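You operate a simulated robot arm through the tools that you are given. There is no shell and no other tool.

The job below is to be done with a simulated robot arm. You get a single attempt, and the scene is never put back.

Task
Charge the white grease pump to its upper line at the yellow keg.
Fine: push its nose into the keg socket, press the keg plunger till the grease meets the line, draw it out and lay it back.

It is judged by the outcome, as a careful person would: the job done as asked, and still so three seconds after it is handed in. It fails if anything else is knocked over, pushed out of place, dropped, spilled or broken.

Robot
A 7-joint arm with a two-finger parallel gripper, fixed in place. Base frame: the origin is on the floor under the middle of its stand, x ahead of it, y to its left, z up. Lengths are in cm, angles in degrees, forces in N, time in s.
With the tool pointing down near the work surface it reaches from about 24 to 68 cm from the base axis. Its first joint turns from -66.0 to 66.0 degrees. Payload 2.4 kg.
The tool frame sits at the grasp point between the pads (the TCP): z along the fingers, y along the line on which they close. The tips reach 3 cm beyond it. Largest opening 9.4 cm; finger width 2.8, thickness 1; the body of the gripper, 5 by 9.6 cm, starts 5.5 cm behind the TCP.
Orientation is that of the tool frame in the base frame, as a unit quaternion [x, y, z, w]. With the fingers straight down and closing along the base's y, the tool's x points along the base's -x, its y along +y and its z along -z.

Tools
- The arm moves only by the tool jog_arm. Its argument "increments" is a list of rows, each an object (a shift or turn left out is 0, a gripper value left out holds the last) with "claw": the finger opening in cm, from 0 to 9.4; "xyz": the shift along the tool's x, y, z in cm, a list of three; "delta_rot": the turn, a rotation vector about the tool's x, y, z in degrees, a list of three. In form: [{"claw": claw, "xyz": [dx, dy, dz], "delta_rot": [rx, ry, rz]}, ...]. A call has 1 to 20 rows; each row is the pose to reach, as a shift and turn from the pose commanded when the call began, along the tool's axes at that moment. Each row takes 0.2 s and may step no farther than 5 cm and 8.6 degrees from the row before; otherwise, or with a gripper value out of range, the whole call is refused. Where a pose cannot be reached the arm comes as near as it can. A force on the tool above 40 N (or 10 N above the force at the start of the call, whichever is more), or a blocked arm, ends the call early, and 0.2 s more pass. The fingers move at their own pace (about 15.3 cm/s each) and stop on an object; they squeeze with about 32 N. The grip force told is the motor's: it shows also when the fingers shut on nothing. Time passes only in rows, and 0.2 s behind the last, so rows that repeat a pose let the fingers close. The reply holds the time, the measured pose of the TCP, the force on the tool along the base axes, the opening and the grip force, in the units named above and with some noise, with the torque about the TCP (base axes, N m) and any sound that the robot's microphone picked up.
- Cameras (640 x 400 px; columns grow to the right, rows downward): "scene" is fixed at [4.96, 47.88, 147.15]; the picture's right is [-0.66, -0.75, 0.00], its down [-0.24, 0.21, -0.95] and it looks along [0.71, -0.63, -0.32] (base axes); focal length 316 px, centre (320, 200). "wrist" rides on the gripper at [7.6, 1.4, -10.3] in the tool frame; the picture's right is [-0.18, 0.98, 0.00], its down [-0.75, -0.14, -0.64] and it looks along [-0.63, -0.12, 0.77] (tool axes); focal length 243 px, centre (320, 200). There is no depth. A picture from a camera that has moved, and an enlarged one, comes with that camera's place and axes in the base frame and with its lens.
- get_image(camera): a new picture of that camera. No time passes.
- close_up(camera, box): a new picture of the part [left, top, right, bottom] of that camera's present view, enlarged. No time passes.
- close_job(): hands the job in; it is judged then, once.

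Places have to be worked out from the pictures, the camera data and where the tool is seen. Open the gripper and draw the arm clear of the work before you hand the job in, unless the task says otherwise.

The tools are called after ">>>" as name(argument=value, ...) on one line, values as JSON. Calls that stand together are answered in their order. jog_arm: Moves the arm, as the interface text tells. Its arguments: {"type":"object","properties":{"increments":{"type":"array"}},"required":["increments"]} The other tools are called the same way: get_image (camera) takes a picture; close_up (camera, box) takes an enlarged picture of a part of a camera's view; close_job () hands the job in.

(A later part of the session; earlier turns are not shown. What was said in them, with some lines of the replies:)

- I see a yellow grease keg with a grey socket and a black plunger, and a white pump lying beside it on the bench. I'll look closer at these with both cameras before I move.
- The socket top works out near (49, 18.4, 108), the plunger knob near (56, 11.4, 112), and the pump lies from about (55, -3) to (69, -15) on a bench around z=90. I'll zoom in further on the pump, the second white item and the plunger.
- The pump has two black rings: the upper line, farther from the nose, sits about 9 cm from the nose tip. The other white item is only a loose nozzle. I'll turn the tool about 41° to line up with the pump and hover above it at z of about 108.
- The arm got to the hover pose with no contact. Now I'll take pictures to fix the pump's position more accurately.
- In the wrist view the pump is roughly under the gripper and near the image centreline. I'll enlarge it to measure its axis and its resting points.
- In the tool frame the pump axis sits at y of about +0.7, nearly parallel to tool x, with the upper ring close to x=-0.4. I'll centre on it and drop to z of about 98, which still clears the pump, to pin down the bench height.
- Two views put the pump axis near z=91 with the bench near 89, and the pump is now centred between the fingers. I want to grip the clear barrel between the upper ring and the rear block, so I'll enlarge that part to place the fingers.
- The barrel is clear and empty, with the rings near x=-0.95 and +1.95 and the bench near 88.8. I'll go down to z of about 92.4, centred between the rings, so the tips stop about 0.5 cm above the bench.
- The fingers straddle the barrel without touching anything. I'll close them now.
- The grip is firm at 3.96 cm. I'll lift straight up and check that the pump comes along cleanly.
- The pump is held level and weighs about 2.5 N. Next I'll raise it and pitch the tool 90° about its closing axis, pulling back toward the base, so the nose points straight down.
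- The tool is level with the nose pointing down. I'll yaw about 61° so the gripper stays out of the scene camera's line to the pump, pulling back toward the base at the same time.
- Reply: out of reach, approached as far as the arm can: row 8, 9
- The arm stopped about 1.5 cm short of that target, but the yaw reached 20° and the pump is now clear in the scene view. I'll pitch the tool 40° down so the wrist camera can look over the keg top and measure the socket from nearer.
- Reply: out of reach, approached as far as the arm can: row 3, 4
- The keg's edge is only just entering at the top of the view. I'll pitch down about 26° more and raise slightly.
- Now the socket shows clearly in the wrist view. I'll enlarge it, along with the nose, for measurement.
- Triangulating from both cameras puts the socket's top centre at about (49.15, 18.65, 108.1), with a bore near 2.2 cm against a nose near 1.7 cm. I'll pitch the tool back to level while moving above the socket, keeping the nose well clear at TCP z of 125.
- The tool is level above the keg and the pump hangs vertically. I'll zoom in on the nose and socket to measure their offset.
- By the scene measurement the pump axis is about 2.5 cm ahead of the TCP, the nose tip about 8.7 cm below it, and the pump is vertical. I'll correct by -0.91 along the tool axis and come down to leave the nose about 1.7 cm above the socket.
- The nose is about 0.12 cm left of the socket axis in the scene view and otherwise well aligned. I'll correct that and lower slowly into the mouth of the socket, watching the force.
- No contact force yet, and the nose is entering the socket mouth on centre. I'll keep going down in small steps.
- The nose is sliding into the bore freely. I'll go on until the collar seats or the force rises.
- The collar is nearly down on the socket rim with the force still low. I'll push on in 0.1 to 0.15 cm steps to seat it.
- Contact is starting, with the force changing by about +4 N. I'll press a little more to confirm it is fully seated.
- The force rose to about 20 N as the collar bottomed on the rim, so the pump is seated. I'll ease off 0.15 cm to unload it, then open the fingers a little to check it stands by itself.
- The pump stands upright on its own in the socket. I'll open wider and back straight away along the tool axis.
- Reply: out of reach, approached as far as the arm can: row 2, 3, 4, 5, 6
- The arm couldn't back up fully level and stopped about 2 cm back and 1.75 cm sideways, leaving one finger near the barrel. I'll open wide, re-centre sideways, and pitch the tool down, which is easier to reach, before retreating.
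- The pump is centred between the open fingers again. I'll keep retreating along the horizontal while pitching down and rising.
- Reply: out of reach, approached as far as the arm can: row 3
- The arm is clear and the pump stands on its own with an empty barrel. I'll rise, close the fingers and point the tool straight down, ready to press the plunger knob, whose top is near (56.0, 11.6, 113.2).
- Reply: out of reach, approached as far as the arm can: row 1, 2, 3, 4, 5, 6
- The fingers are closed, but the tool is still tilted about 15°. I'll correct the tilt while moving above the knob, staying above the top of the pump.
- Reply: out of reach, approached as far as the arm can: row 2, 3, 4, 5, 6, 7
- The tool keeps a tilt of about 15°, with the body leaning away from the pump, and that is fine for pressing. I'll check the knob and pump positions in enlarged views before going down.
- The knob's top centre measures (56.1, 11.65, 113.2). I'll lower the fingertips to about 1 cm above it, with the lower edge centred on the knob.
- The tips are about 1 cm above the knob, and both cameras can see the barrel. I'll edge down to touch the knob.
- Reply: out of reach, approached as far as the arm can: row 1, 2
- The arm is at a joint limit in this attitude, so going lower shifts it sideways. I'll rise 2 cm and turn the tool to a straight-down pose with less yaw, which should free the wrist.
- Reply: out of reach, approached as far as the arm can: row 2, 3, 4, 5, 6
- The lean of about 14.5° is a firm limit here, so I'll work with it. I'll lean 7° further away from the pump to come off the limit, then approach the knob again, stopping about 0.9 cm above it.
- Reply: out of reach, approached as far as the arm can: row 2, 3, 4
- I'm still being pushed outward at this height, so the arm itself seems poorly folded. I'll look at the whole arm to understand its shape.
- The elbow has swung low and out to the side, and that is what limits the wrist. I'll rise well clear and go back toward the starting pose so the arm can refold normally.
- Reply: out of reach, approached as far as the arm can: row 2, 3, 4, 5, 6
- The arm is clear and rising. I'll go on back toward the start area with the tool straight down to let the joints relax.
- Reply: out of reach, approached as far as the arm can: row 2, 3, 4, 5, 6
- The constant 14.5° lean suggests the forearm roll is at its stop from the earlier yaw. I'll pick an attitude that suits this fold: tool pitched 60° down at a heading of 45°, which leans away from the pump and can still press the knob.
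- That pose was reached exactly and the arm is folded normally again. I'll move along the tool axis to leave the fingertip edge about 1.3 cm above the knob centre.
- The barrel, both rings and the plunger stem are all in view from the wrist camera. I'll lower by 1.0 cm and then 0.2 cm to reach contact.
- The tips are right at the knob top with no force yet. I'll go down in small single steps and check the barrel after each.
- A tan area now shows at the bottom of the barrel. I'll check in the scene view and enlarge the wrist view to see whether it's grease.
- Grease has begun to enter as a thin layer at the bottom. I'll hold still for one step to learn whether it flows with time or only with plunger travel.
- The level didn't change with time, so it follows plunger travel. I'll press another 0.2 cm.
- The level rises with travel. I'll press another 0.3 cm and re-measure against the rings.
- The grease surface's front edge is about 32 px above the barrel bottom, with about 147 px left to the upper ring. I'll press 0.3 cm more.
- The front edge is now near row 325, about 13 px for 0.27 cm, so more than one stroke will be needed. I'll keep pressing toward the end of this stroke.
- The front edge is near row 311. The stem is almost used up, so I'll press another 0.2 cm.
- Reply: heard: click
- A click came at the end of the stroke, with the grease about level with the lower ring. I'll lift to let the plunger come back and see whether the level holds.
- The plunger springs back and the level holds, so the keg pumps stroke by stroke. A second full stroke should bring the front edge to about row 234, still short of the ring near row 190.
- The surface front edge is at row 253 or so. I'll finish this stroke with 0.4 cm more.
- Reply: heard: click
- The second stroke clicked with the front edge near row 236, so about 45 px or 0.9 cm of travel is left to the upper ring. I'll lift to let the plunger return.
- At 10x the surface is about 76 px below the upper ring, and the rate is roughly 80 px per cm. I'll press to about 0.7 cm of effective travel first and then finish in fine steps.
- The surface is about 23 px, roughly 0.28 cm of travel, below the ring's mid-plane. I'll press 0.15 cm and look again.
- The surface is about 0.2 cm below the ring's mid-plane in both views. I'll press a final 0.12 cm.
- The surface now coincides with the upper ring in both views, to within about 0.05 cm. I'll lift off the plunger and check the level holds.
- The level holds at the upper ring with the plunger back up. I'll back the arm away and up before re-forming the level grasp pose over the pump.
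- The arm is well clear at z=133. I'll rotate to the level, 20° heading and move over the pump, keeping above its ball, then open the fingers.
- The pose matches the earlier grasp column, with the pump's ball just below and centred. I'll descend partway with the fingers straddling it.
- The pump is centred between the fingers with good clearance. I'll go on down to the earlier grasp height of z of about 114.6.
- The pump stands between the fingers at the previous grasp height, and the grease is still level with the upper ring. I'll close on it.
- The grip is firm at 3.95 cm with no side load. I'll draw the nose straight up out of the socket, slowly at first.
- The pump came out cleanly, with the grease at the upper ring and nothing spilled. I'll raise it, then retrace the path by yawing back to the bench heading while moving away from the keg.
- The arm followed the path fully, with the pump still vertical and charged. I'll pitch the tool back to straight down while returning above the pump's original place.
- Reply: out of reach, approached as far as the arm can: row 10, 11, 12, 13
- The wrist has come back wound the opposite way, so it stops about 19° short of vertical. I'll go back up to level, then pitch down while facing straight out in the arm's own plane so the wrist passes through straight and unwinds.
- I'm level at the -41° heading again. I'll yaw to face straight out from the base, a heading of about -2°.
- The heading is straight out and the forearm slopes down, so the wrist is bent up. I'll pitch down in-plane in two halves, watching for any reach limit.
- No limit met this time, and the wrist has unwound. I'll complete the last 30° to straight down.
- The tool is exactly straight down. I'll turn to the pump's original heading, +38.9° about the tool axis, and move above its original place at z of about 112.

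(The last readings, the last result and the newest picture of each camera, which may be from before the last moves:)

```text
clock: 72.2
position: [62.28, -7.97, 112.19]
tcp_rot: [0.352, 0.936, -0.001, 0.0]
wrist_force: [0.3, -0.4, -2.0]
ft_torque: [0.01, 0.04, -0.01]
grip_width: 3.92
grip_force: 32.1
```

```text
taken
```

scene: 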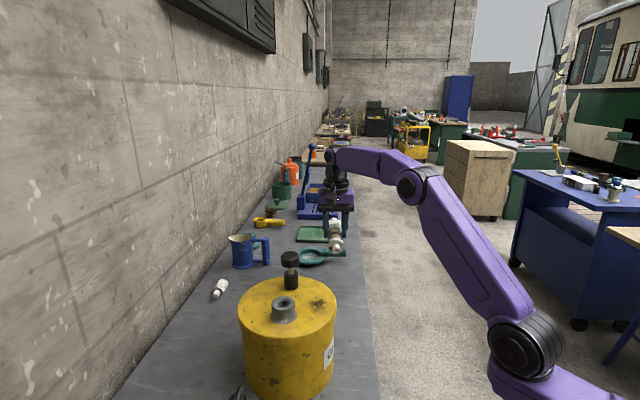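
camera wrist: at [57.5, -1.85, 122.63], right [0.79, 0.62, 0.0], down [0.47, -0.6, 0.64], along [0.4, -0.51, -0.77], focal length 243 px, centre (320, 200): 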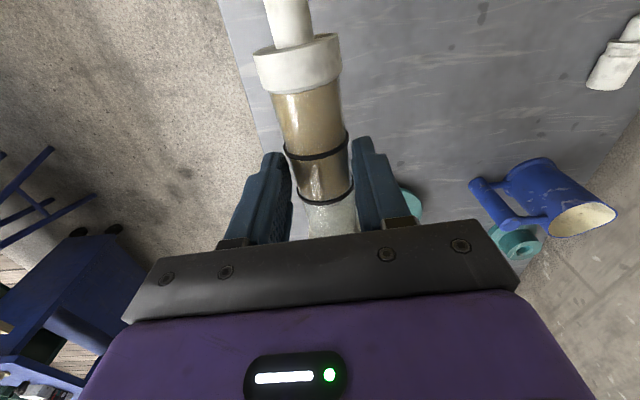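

I'm above the original spot with the pump level in the hand. I'll correct by a few millimetres and come down to about 1.4 cm above the laying height.

>>> jog_arm(increments=[{"xyz": [0.15, 0.02, 4]}, {"xyz": [0.3, 0.02, 8]}, {"xyz": [0.33, 0.02, 12]}, {"xyz": [0.33, 0.02, 15]}, {"xyz": [0.33, 0.02, 17]}, {"xyz": [0.33, 0.02, 18.5]}, {"xyz": [0.33, 0.02, 18.5]}])

>>> close_up(camera="scene", box=[290, 210, 380, 330])

>>> get_image(camera="wrist")

```text
clock: 73.8
position: [61.86, -7.54, 93.87]
tcp_rot: [0.352, 0.936, 0.0, 0.0]
wrist_force: [0.6, 0.1, -1.6]
ft_torque: [0.03, 0.02, 0.0]
grip_width: 3.93
grip_force: 31.9
```

```text
3.33 times, centred on (335, 270) of scene
camera zoom: at [4.97, 47.88, 147.15], right [-0.66, -0.75, 0.0], down [-0.24, 0.21, -0.95], along [0.71, -0.63, -0.32], focal length 1052 px, centre (270, -33)
```

zoom: 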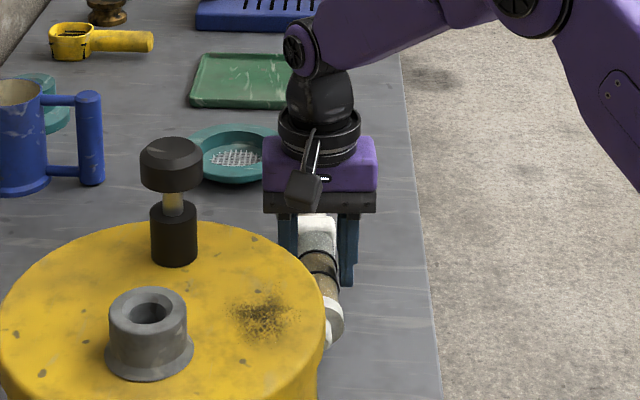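

```text
taken
camera wrist: at [57.15, -1.54, 104.17], right [0.79, 0.62, 0.0], down [0.47, -0.6, 0.64], along [0.4, -0.5, -0.77], focal length 243 px, centre (320, 200)
```

wrist: 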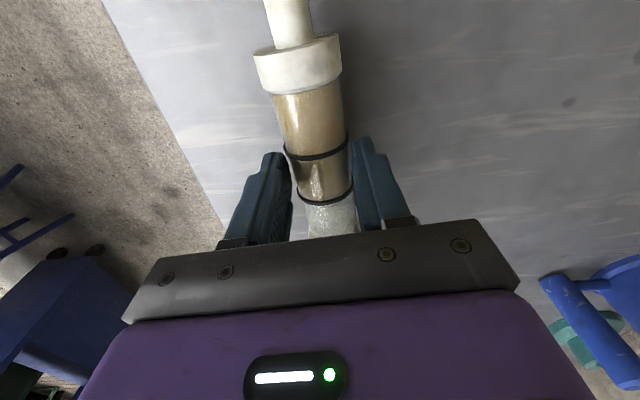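

The TCP is at 93.87 and the pump was originally resting at 92.4. I'll lower it in small steps, watching the vertical force.

>>> jog_arm(increments=[{"xyz": [0, 0, 0.4]}, {"xyz": [0, 0, 0.8]}, {"xyz": [0, 0, 1.0]}, {"xyz": [0, 0, 1.15]}])

```text
clock: 74.8
position: [62.03, -7.61, 92.76]
tcp_rot: [0.352, 0.936, 0.001, 0.0]
wrist_force: [-3.5, -0.1, 9.4]
ft_torque: [0.48, 0.71, 0.14]
grip_width: 3.94
grip_force: 31.9
```

There's contact, with about 11 N, and the torque says the collar end touched first, so the pump is slightly nose-low. I'll pitch the nose up 2° to level it and recheck the load.

>>> jog_arm(increments=[{"xyz": [0, 0, -0.1], "delta_rot": [0, 1, 0]}, {"xyz": [0, 0, -0.1], "delta_rot": [0, 2, 0]}, {"xyz": [0, 0, -0.1], "delta_rot": [0, 2, 0]}])

>>> close_up(camera="scene", box=[310, 250, 360, 325])

>>> close_up(camera="wrist", box=[220, 0, 420, 250])

```text
clock: 75.6
position: [62.04, -7.65, 92.83]
tcp_rot: [0.353, 0.935, 0.007, -0.014]
wrist_force: [3.5, -3.1, 9.1]
ft_torque: [-0.68, -0.84, 0.02]
grip_width: 3.98
grip_force: 32.1
```

```text
5.33 times, centred on (335, 288) of scene
camera zoom: at [4.95, 47.88, 147.15], right [-0.66, -0.75, 0.0], down [-0.24, 0.21, -0.95], along [0.71, -0.63, -0.32], focal length 1683 px, centre (240, -267)
```

zoom: 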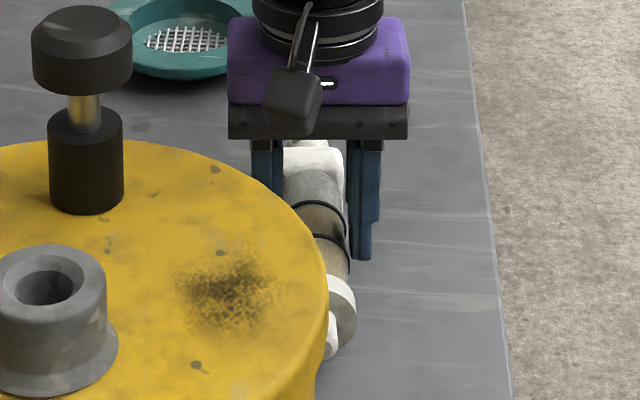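

```text
1.60 times, centred on (320, 125) of wrist
camera zoom: at [57.51, -1.83, 103.45], right [0.79, 0.62, 0.0], down [0.49, -0.62, 0.62], along [0.38, -0.49, -0.79], focal length 388 px, centre (320, 320)
```

zoom: 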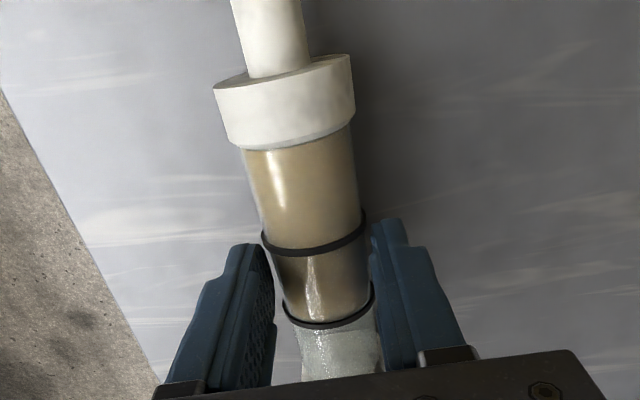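

Now the rear block carries the load, so level is about halfway between. I'll take back 0.9°.

>>> jog_arm(increments=[{"xyz": [0, 0, -0.05], "delta_rot": [0, -0.9, 0]}, {"xyz": [0, 0, -0.05], "delta_rot": [0, -0.9, 0]}])

```text
clock: 76.2
position: [61.97, -7.62, 92.7]
tcp_rot: [0.353, 0.936, 0.004, -0.011]
wrist_force: [0.8, 0.4, 4.2]
ft_torque: [0.07, -0.14, -0.02]
grip_width: 3.95
grip_force: 32.0
```

The pump now bears evenly on the bench with the torque near zero. I'll open the fingers gently.

>>> jog_arm(increments=[{"xyz": [0, 0, -0.03]}, {"claw": 4.3, "xyz": [0, 0, -0.03]}, {"claw": 4.8, "xyz": [0, 0, -0.03]}, {"claw": 6, "xyz": [0, 0, -0.03]}, {"claw": 6, "xyz": [0, 0, -0.03]}])

>>> get_image(camera="wrist")

>>> close_up(camera="scene", box=[310, 250, 360, 325])

```text
clock: 77.4
position: [62.03, -7.51, 92.87]
tcp_rot: [0.352, 0.936, 0.003, -0.008]
wrist_force: [0.3, 0.6, 1.1]
ft_torque: [0.04, 0.03, -0.01]
grip_width: 6.02
grip_force: 0.0
```

```text
taken
camera wrist: at [57.35, -1.67, 103.37], right [0.79, 0.62, 0.0], down [0.48, -0.61, 0.63], along [0.39, -0.49, -0.78], focal length 243 px, centre (320, 200)
```

wrist: 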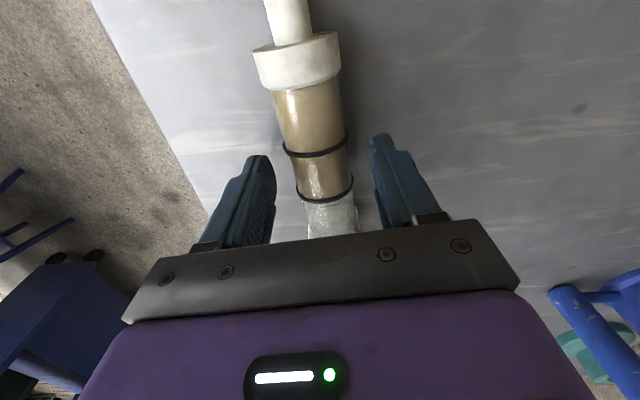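

```text
5.33 times, centred on (335, 288) of scene
camera zoom: at [4.96, 47.88, 147.15], right [-0.66, -0.75, 0.0], down [-0.24, 0.21, -0.95], along [0.71, -0.63, -0.32], focal length 1683 px, centre (240, -267)
```

zoom: 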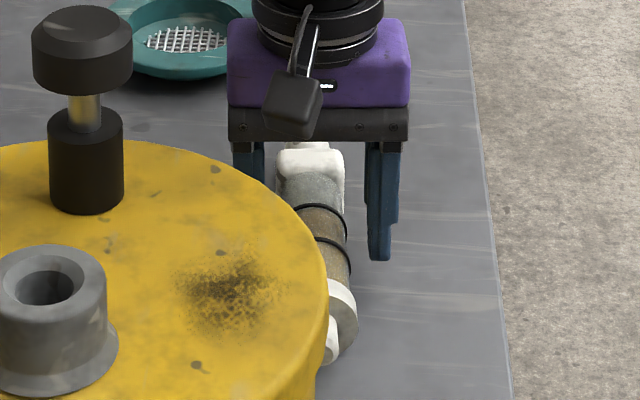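

The pump rests on the bench, released. I'll open fully and lift straight up.

>>> jog_arm(increments=[{"claw": 9.4}, {"claw": 9.4, "xyz": [0, 0, -1]}, {"claw": 9.4, "xyz": [0, 0, -3]}, {"claw": 9.4, "xyz": [0, 0, -6]}, {"claw": 9.4, "xyz": [0, 0, -10]}, {"claw": 9.4, "xyz": [0, 0, -14]}, {"claw": 9.4, "xyz": [0, 0, -18]}, {"claw": 9.4, "xyz": [0, 0, -18]}])

>>> get_image(camera="wrist")

>>> close_up(camera="wrist", box=[240, 0, 400, 180])

>>> get_image(camera="scene")

```text
clock: 79.2
position: [62.32, -7.86, 110.95]
tcp_rot: [0.352, 0.936, 0.003, -0.008]
wrist_force: [-1.0, -0.4, -0.6]
ft_torque: [-0.01, 0.0, 0.03]
grip_width: 9.39
grip_force: 0.0
```

```text
taken
camera wrist: at [57.67, -1.94, 121.5], right [0.79, 0.62, 0.0], down [0.48, -0.61, 0.63], along [0.39, -0.49, -0.78], focal length 243 px, centre (320, 200)
```

wrist: 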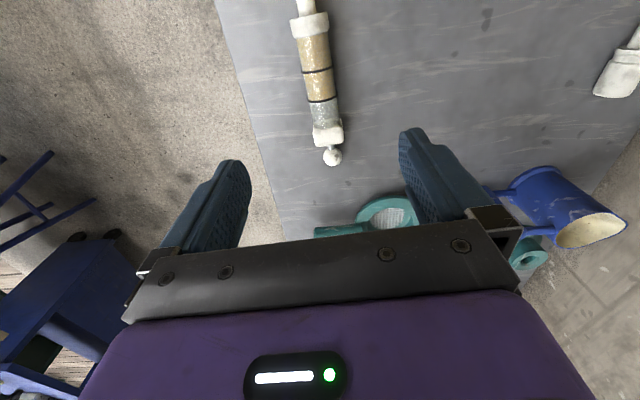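

```text
2.22 times, centred on (320, 90) of wrist
camera zoom: at [57.67, -1.94, 121.5], right [0.79, 0.62, 0.0], down [0.48, -0.61, 0.63], along [0.39, -0.49, -0.78], focal length 539 px, centre (320, 444)
```

zoom: 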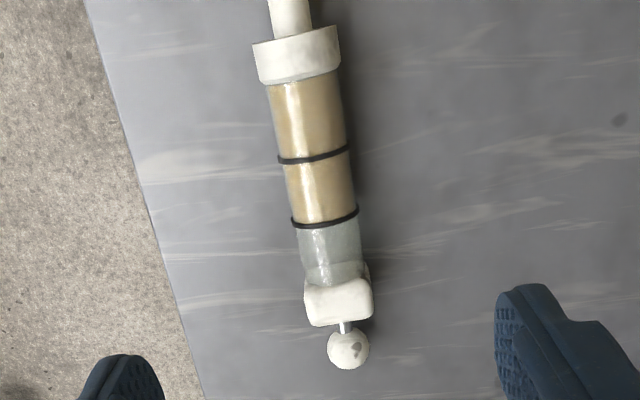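

```text
taken
```

scene: 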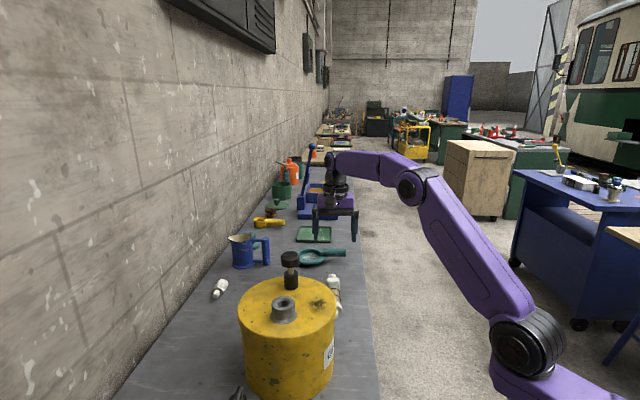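

The pump lies in its original place with the grease filled exactly to the upper ring, and the keg and neighbouring items are unmoved. I'll draw the arm back toward its start position and make a last check.

>>> jog_arm(increments=[{"xyz": [1.8, -2.2, -2.8]}, {"xyz": [3.6, -4.5, -5.6]}, {"xyz": [5.5, -6.8, -8.5]}, {"xyz": [7.3, -9.1, -11.3]}, {"xyz": [9.1, -11.4, -14.1]}, {"xyz": [10.97, -13.7, -17]}, {"xyz": [10.97, -13.7, -17]}, {"xyz": [10.97, -13.7, -17]}])

>>> get_image(camera="scene")

>>> close_up(camera="scene", box=[200, 230, 380, 400])

>>> get_image(camera="wrist")

```text
clock: 81.0
position: [45.07, -11.11, 128.09]
tcp_rot: [0.352, 0.936, 0.003, -0.01]
wrist_force: [1.4, 0.0, 0.7]
ft_torque: [0.0, 0.02, 0.01]
grip_width: 9.41
grip_force: 0.1
```

```text
taken
```

scene: 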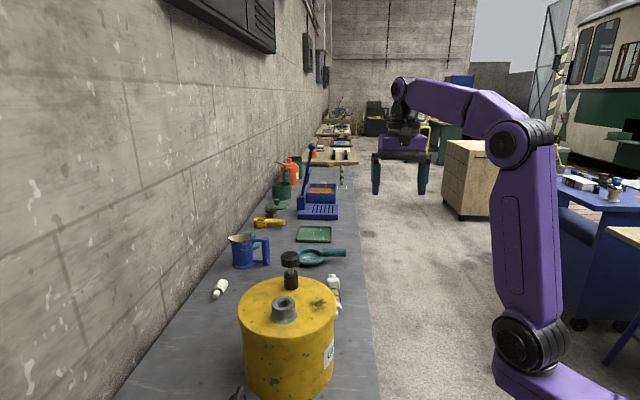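

```text
2.35 times, centred on (290, 315) of scene
camera zoom: at [4.96, 47.88, 147.15], right [-0.66, -0.75, 0.0], down [-0.24, 0.21, -0.95], along [0.71, -0.63, -0.32], focal length 743 px, centre (391, -71)
```

zoom: 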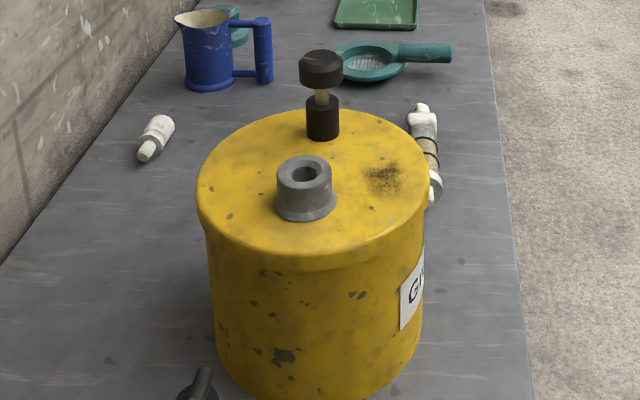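

```text
taken
camera wrist: at [40.53, -5.2, 138.59], right [0.79, 0.62, 0.0], down [0.48, -0.61, 0.63], along [0.39, -0.49, -0.78], focal length 243 px, centre (320, 200)
```

wrist: 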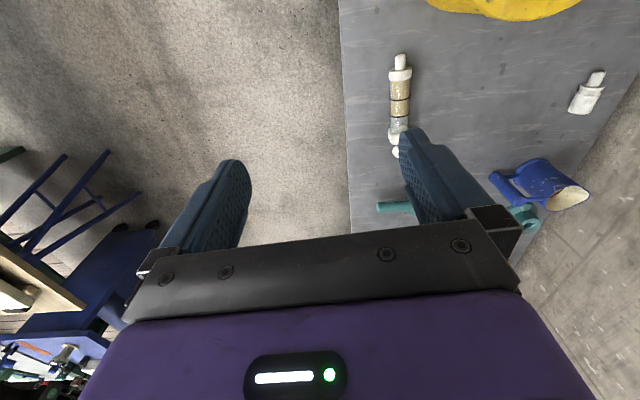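

The scene matches the start: the keg and other items are in place and nothing is spilled. The pump is back where it lay, charged to the upper line, and the arm is clear with the gripper open, so I'll hand the job in.

>>> close_job()

```text
The job is handed in.
```

The white grease pump is charged to its upper line and back where it lay on the bench. I've handed the job in, but no verdict came back.

- **Filling:** I seated the nose in the keg socket and pressed the plunger two full strokes plus a partial third. The grease surface came to within about 0.05 cm of the upper line, judged by eye from both cameras, and stayed there after I let the plunger up.
- **Laying back:** I drew the pump straight out and set it down level at its original spot and angle, to within a few millimetres.
- **Surroundings:** In the final pictures the keg and nearby items are where they started, and I saw no spilled grease. The arm is clear, with the gripper open.

Two things went less smoothly, neither with any lasting effect that I could see:

- **Backing off the seated pump:** The arm reached its limit and slid about 1.75 cm sideways, leaving one finger very close to the barrel. The force reading stayed near zero and the pump did not move.
- **Carrying the pump back:** The wrist hit a limit, so I re-routed it in the air before setting it down.
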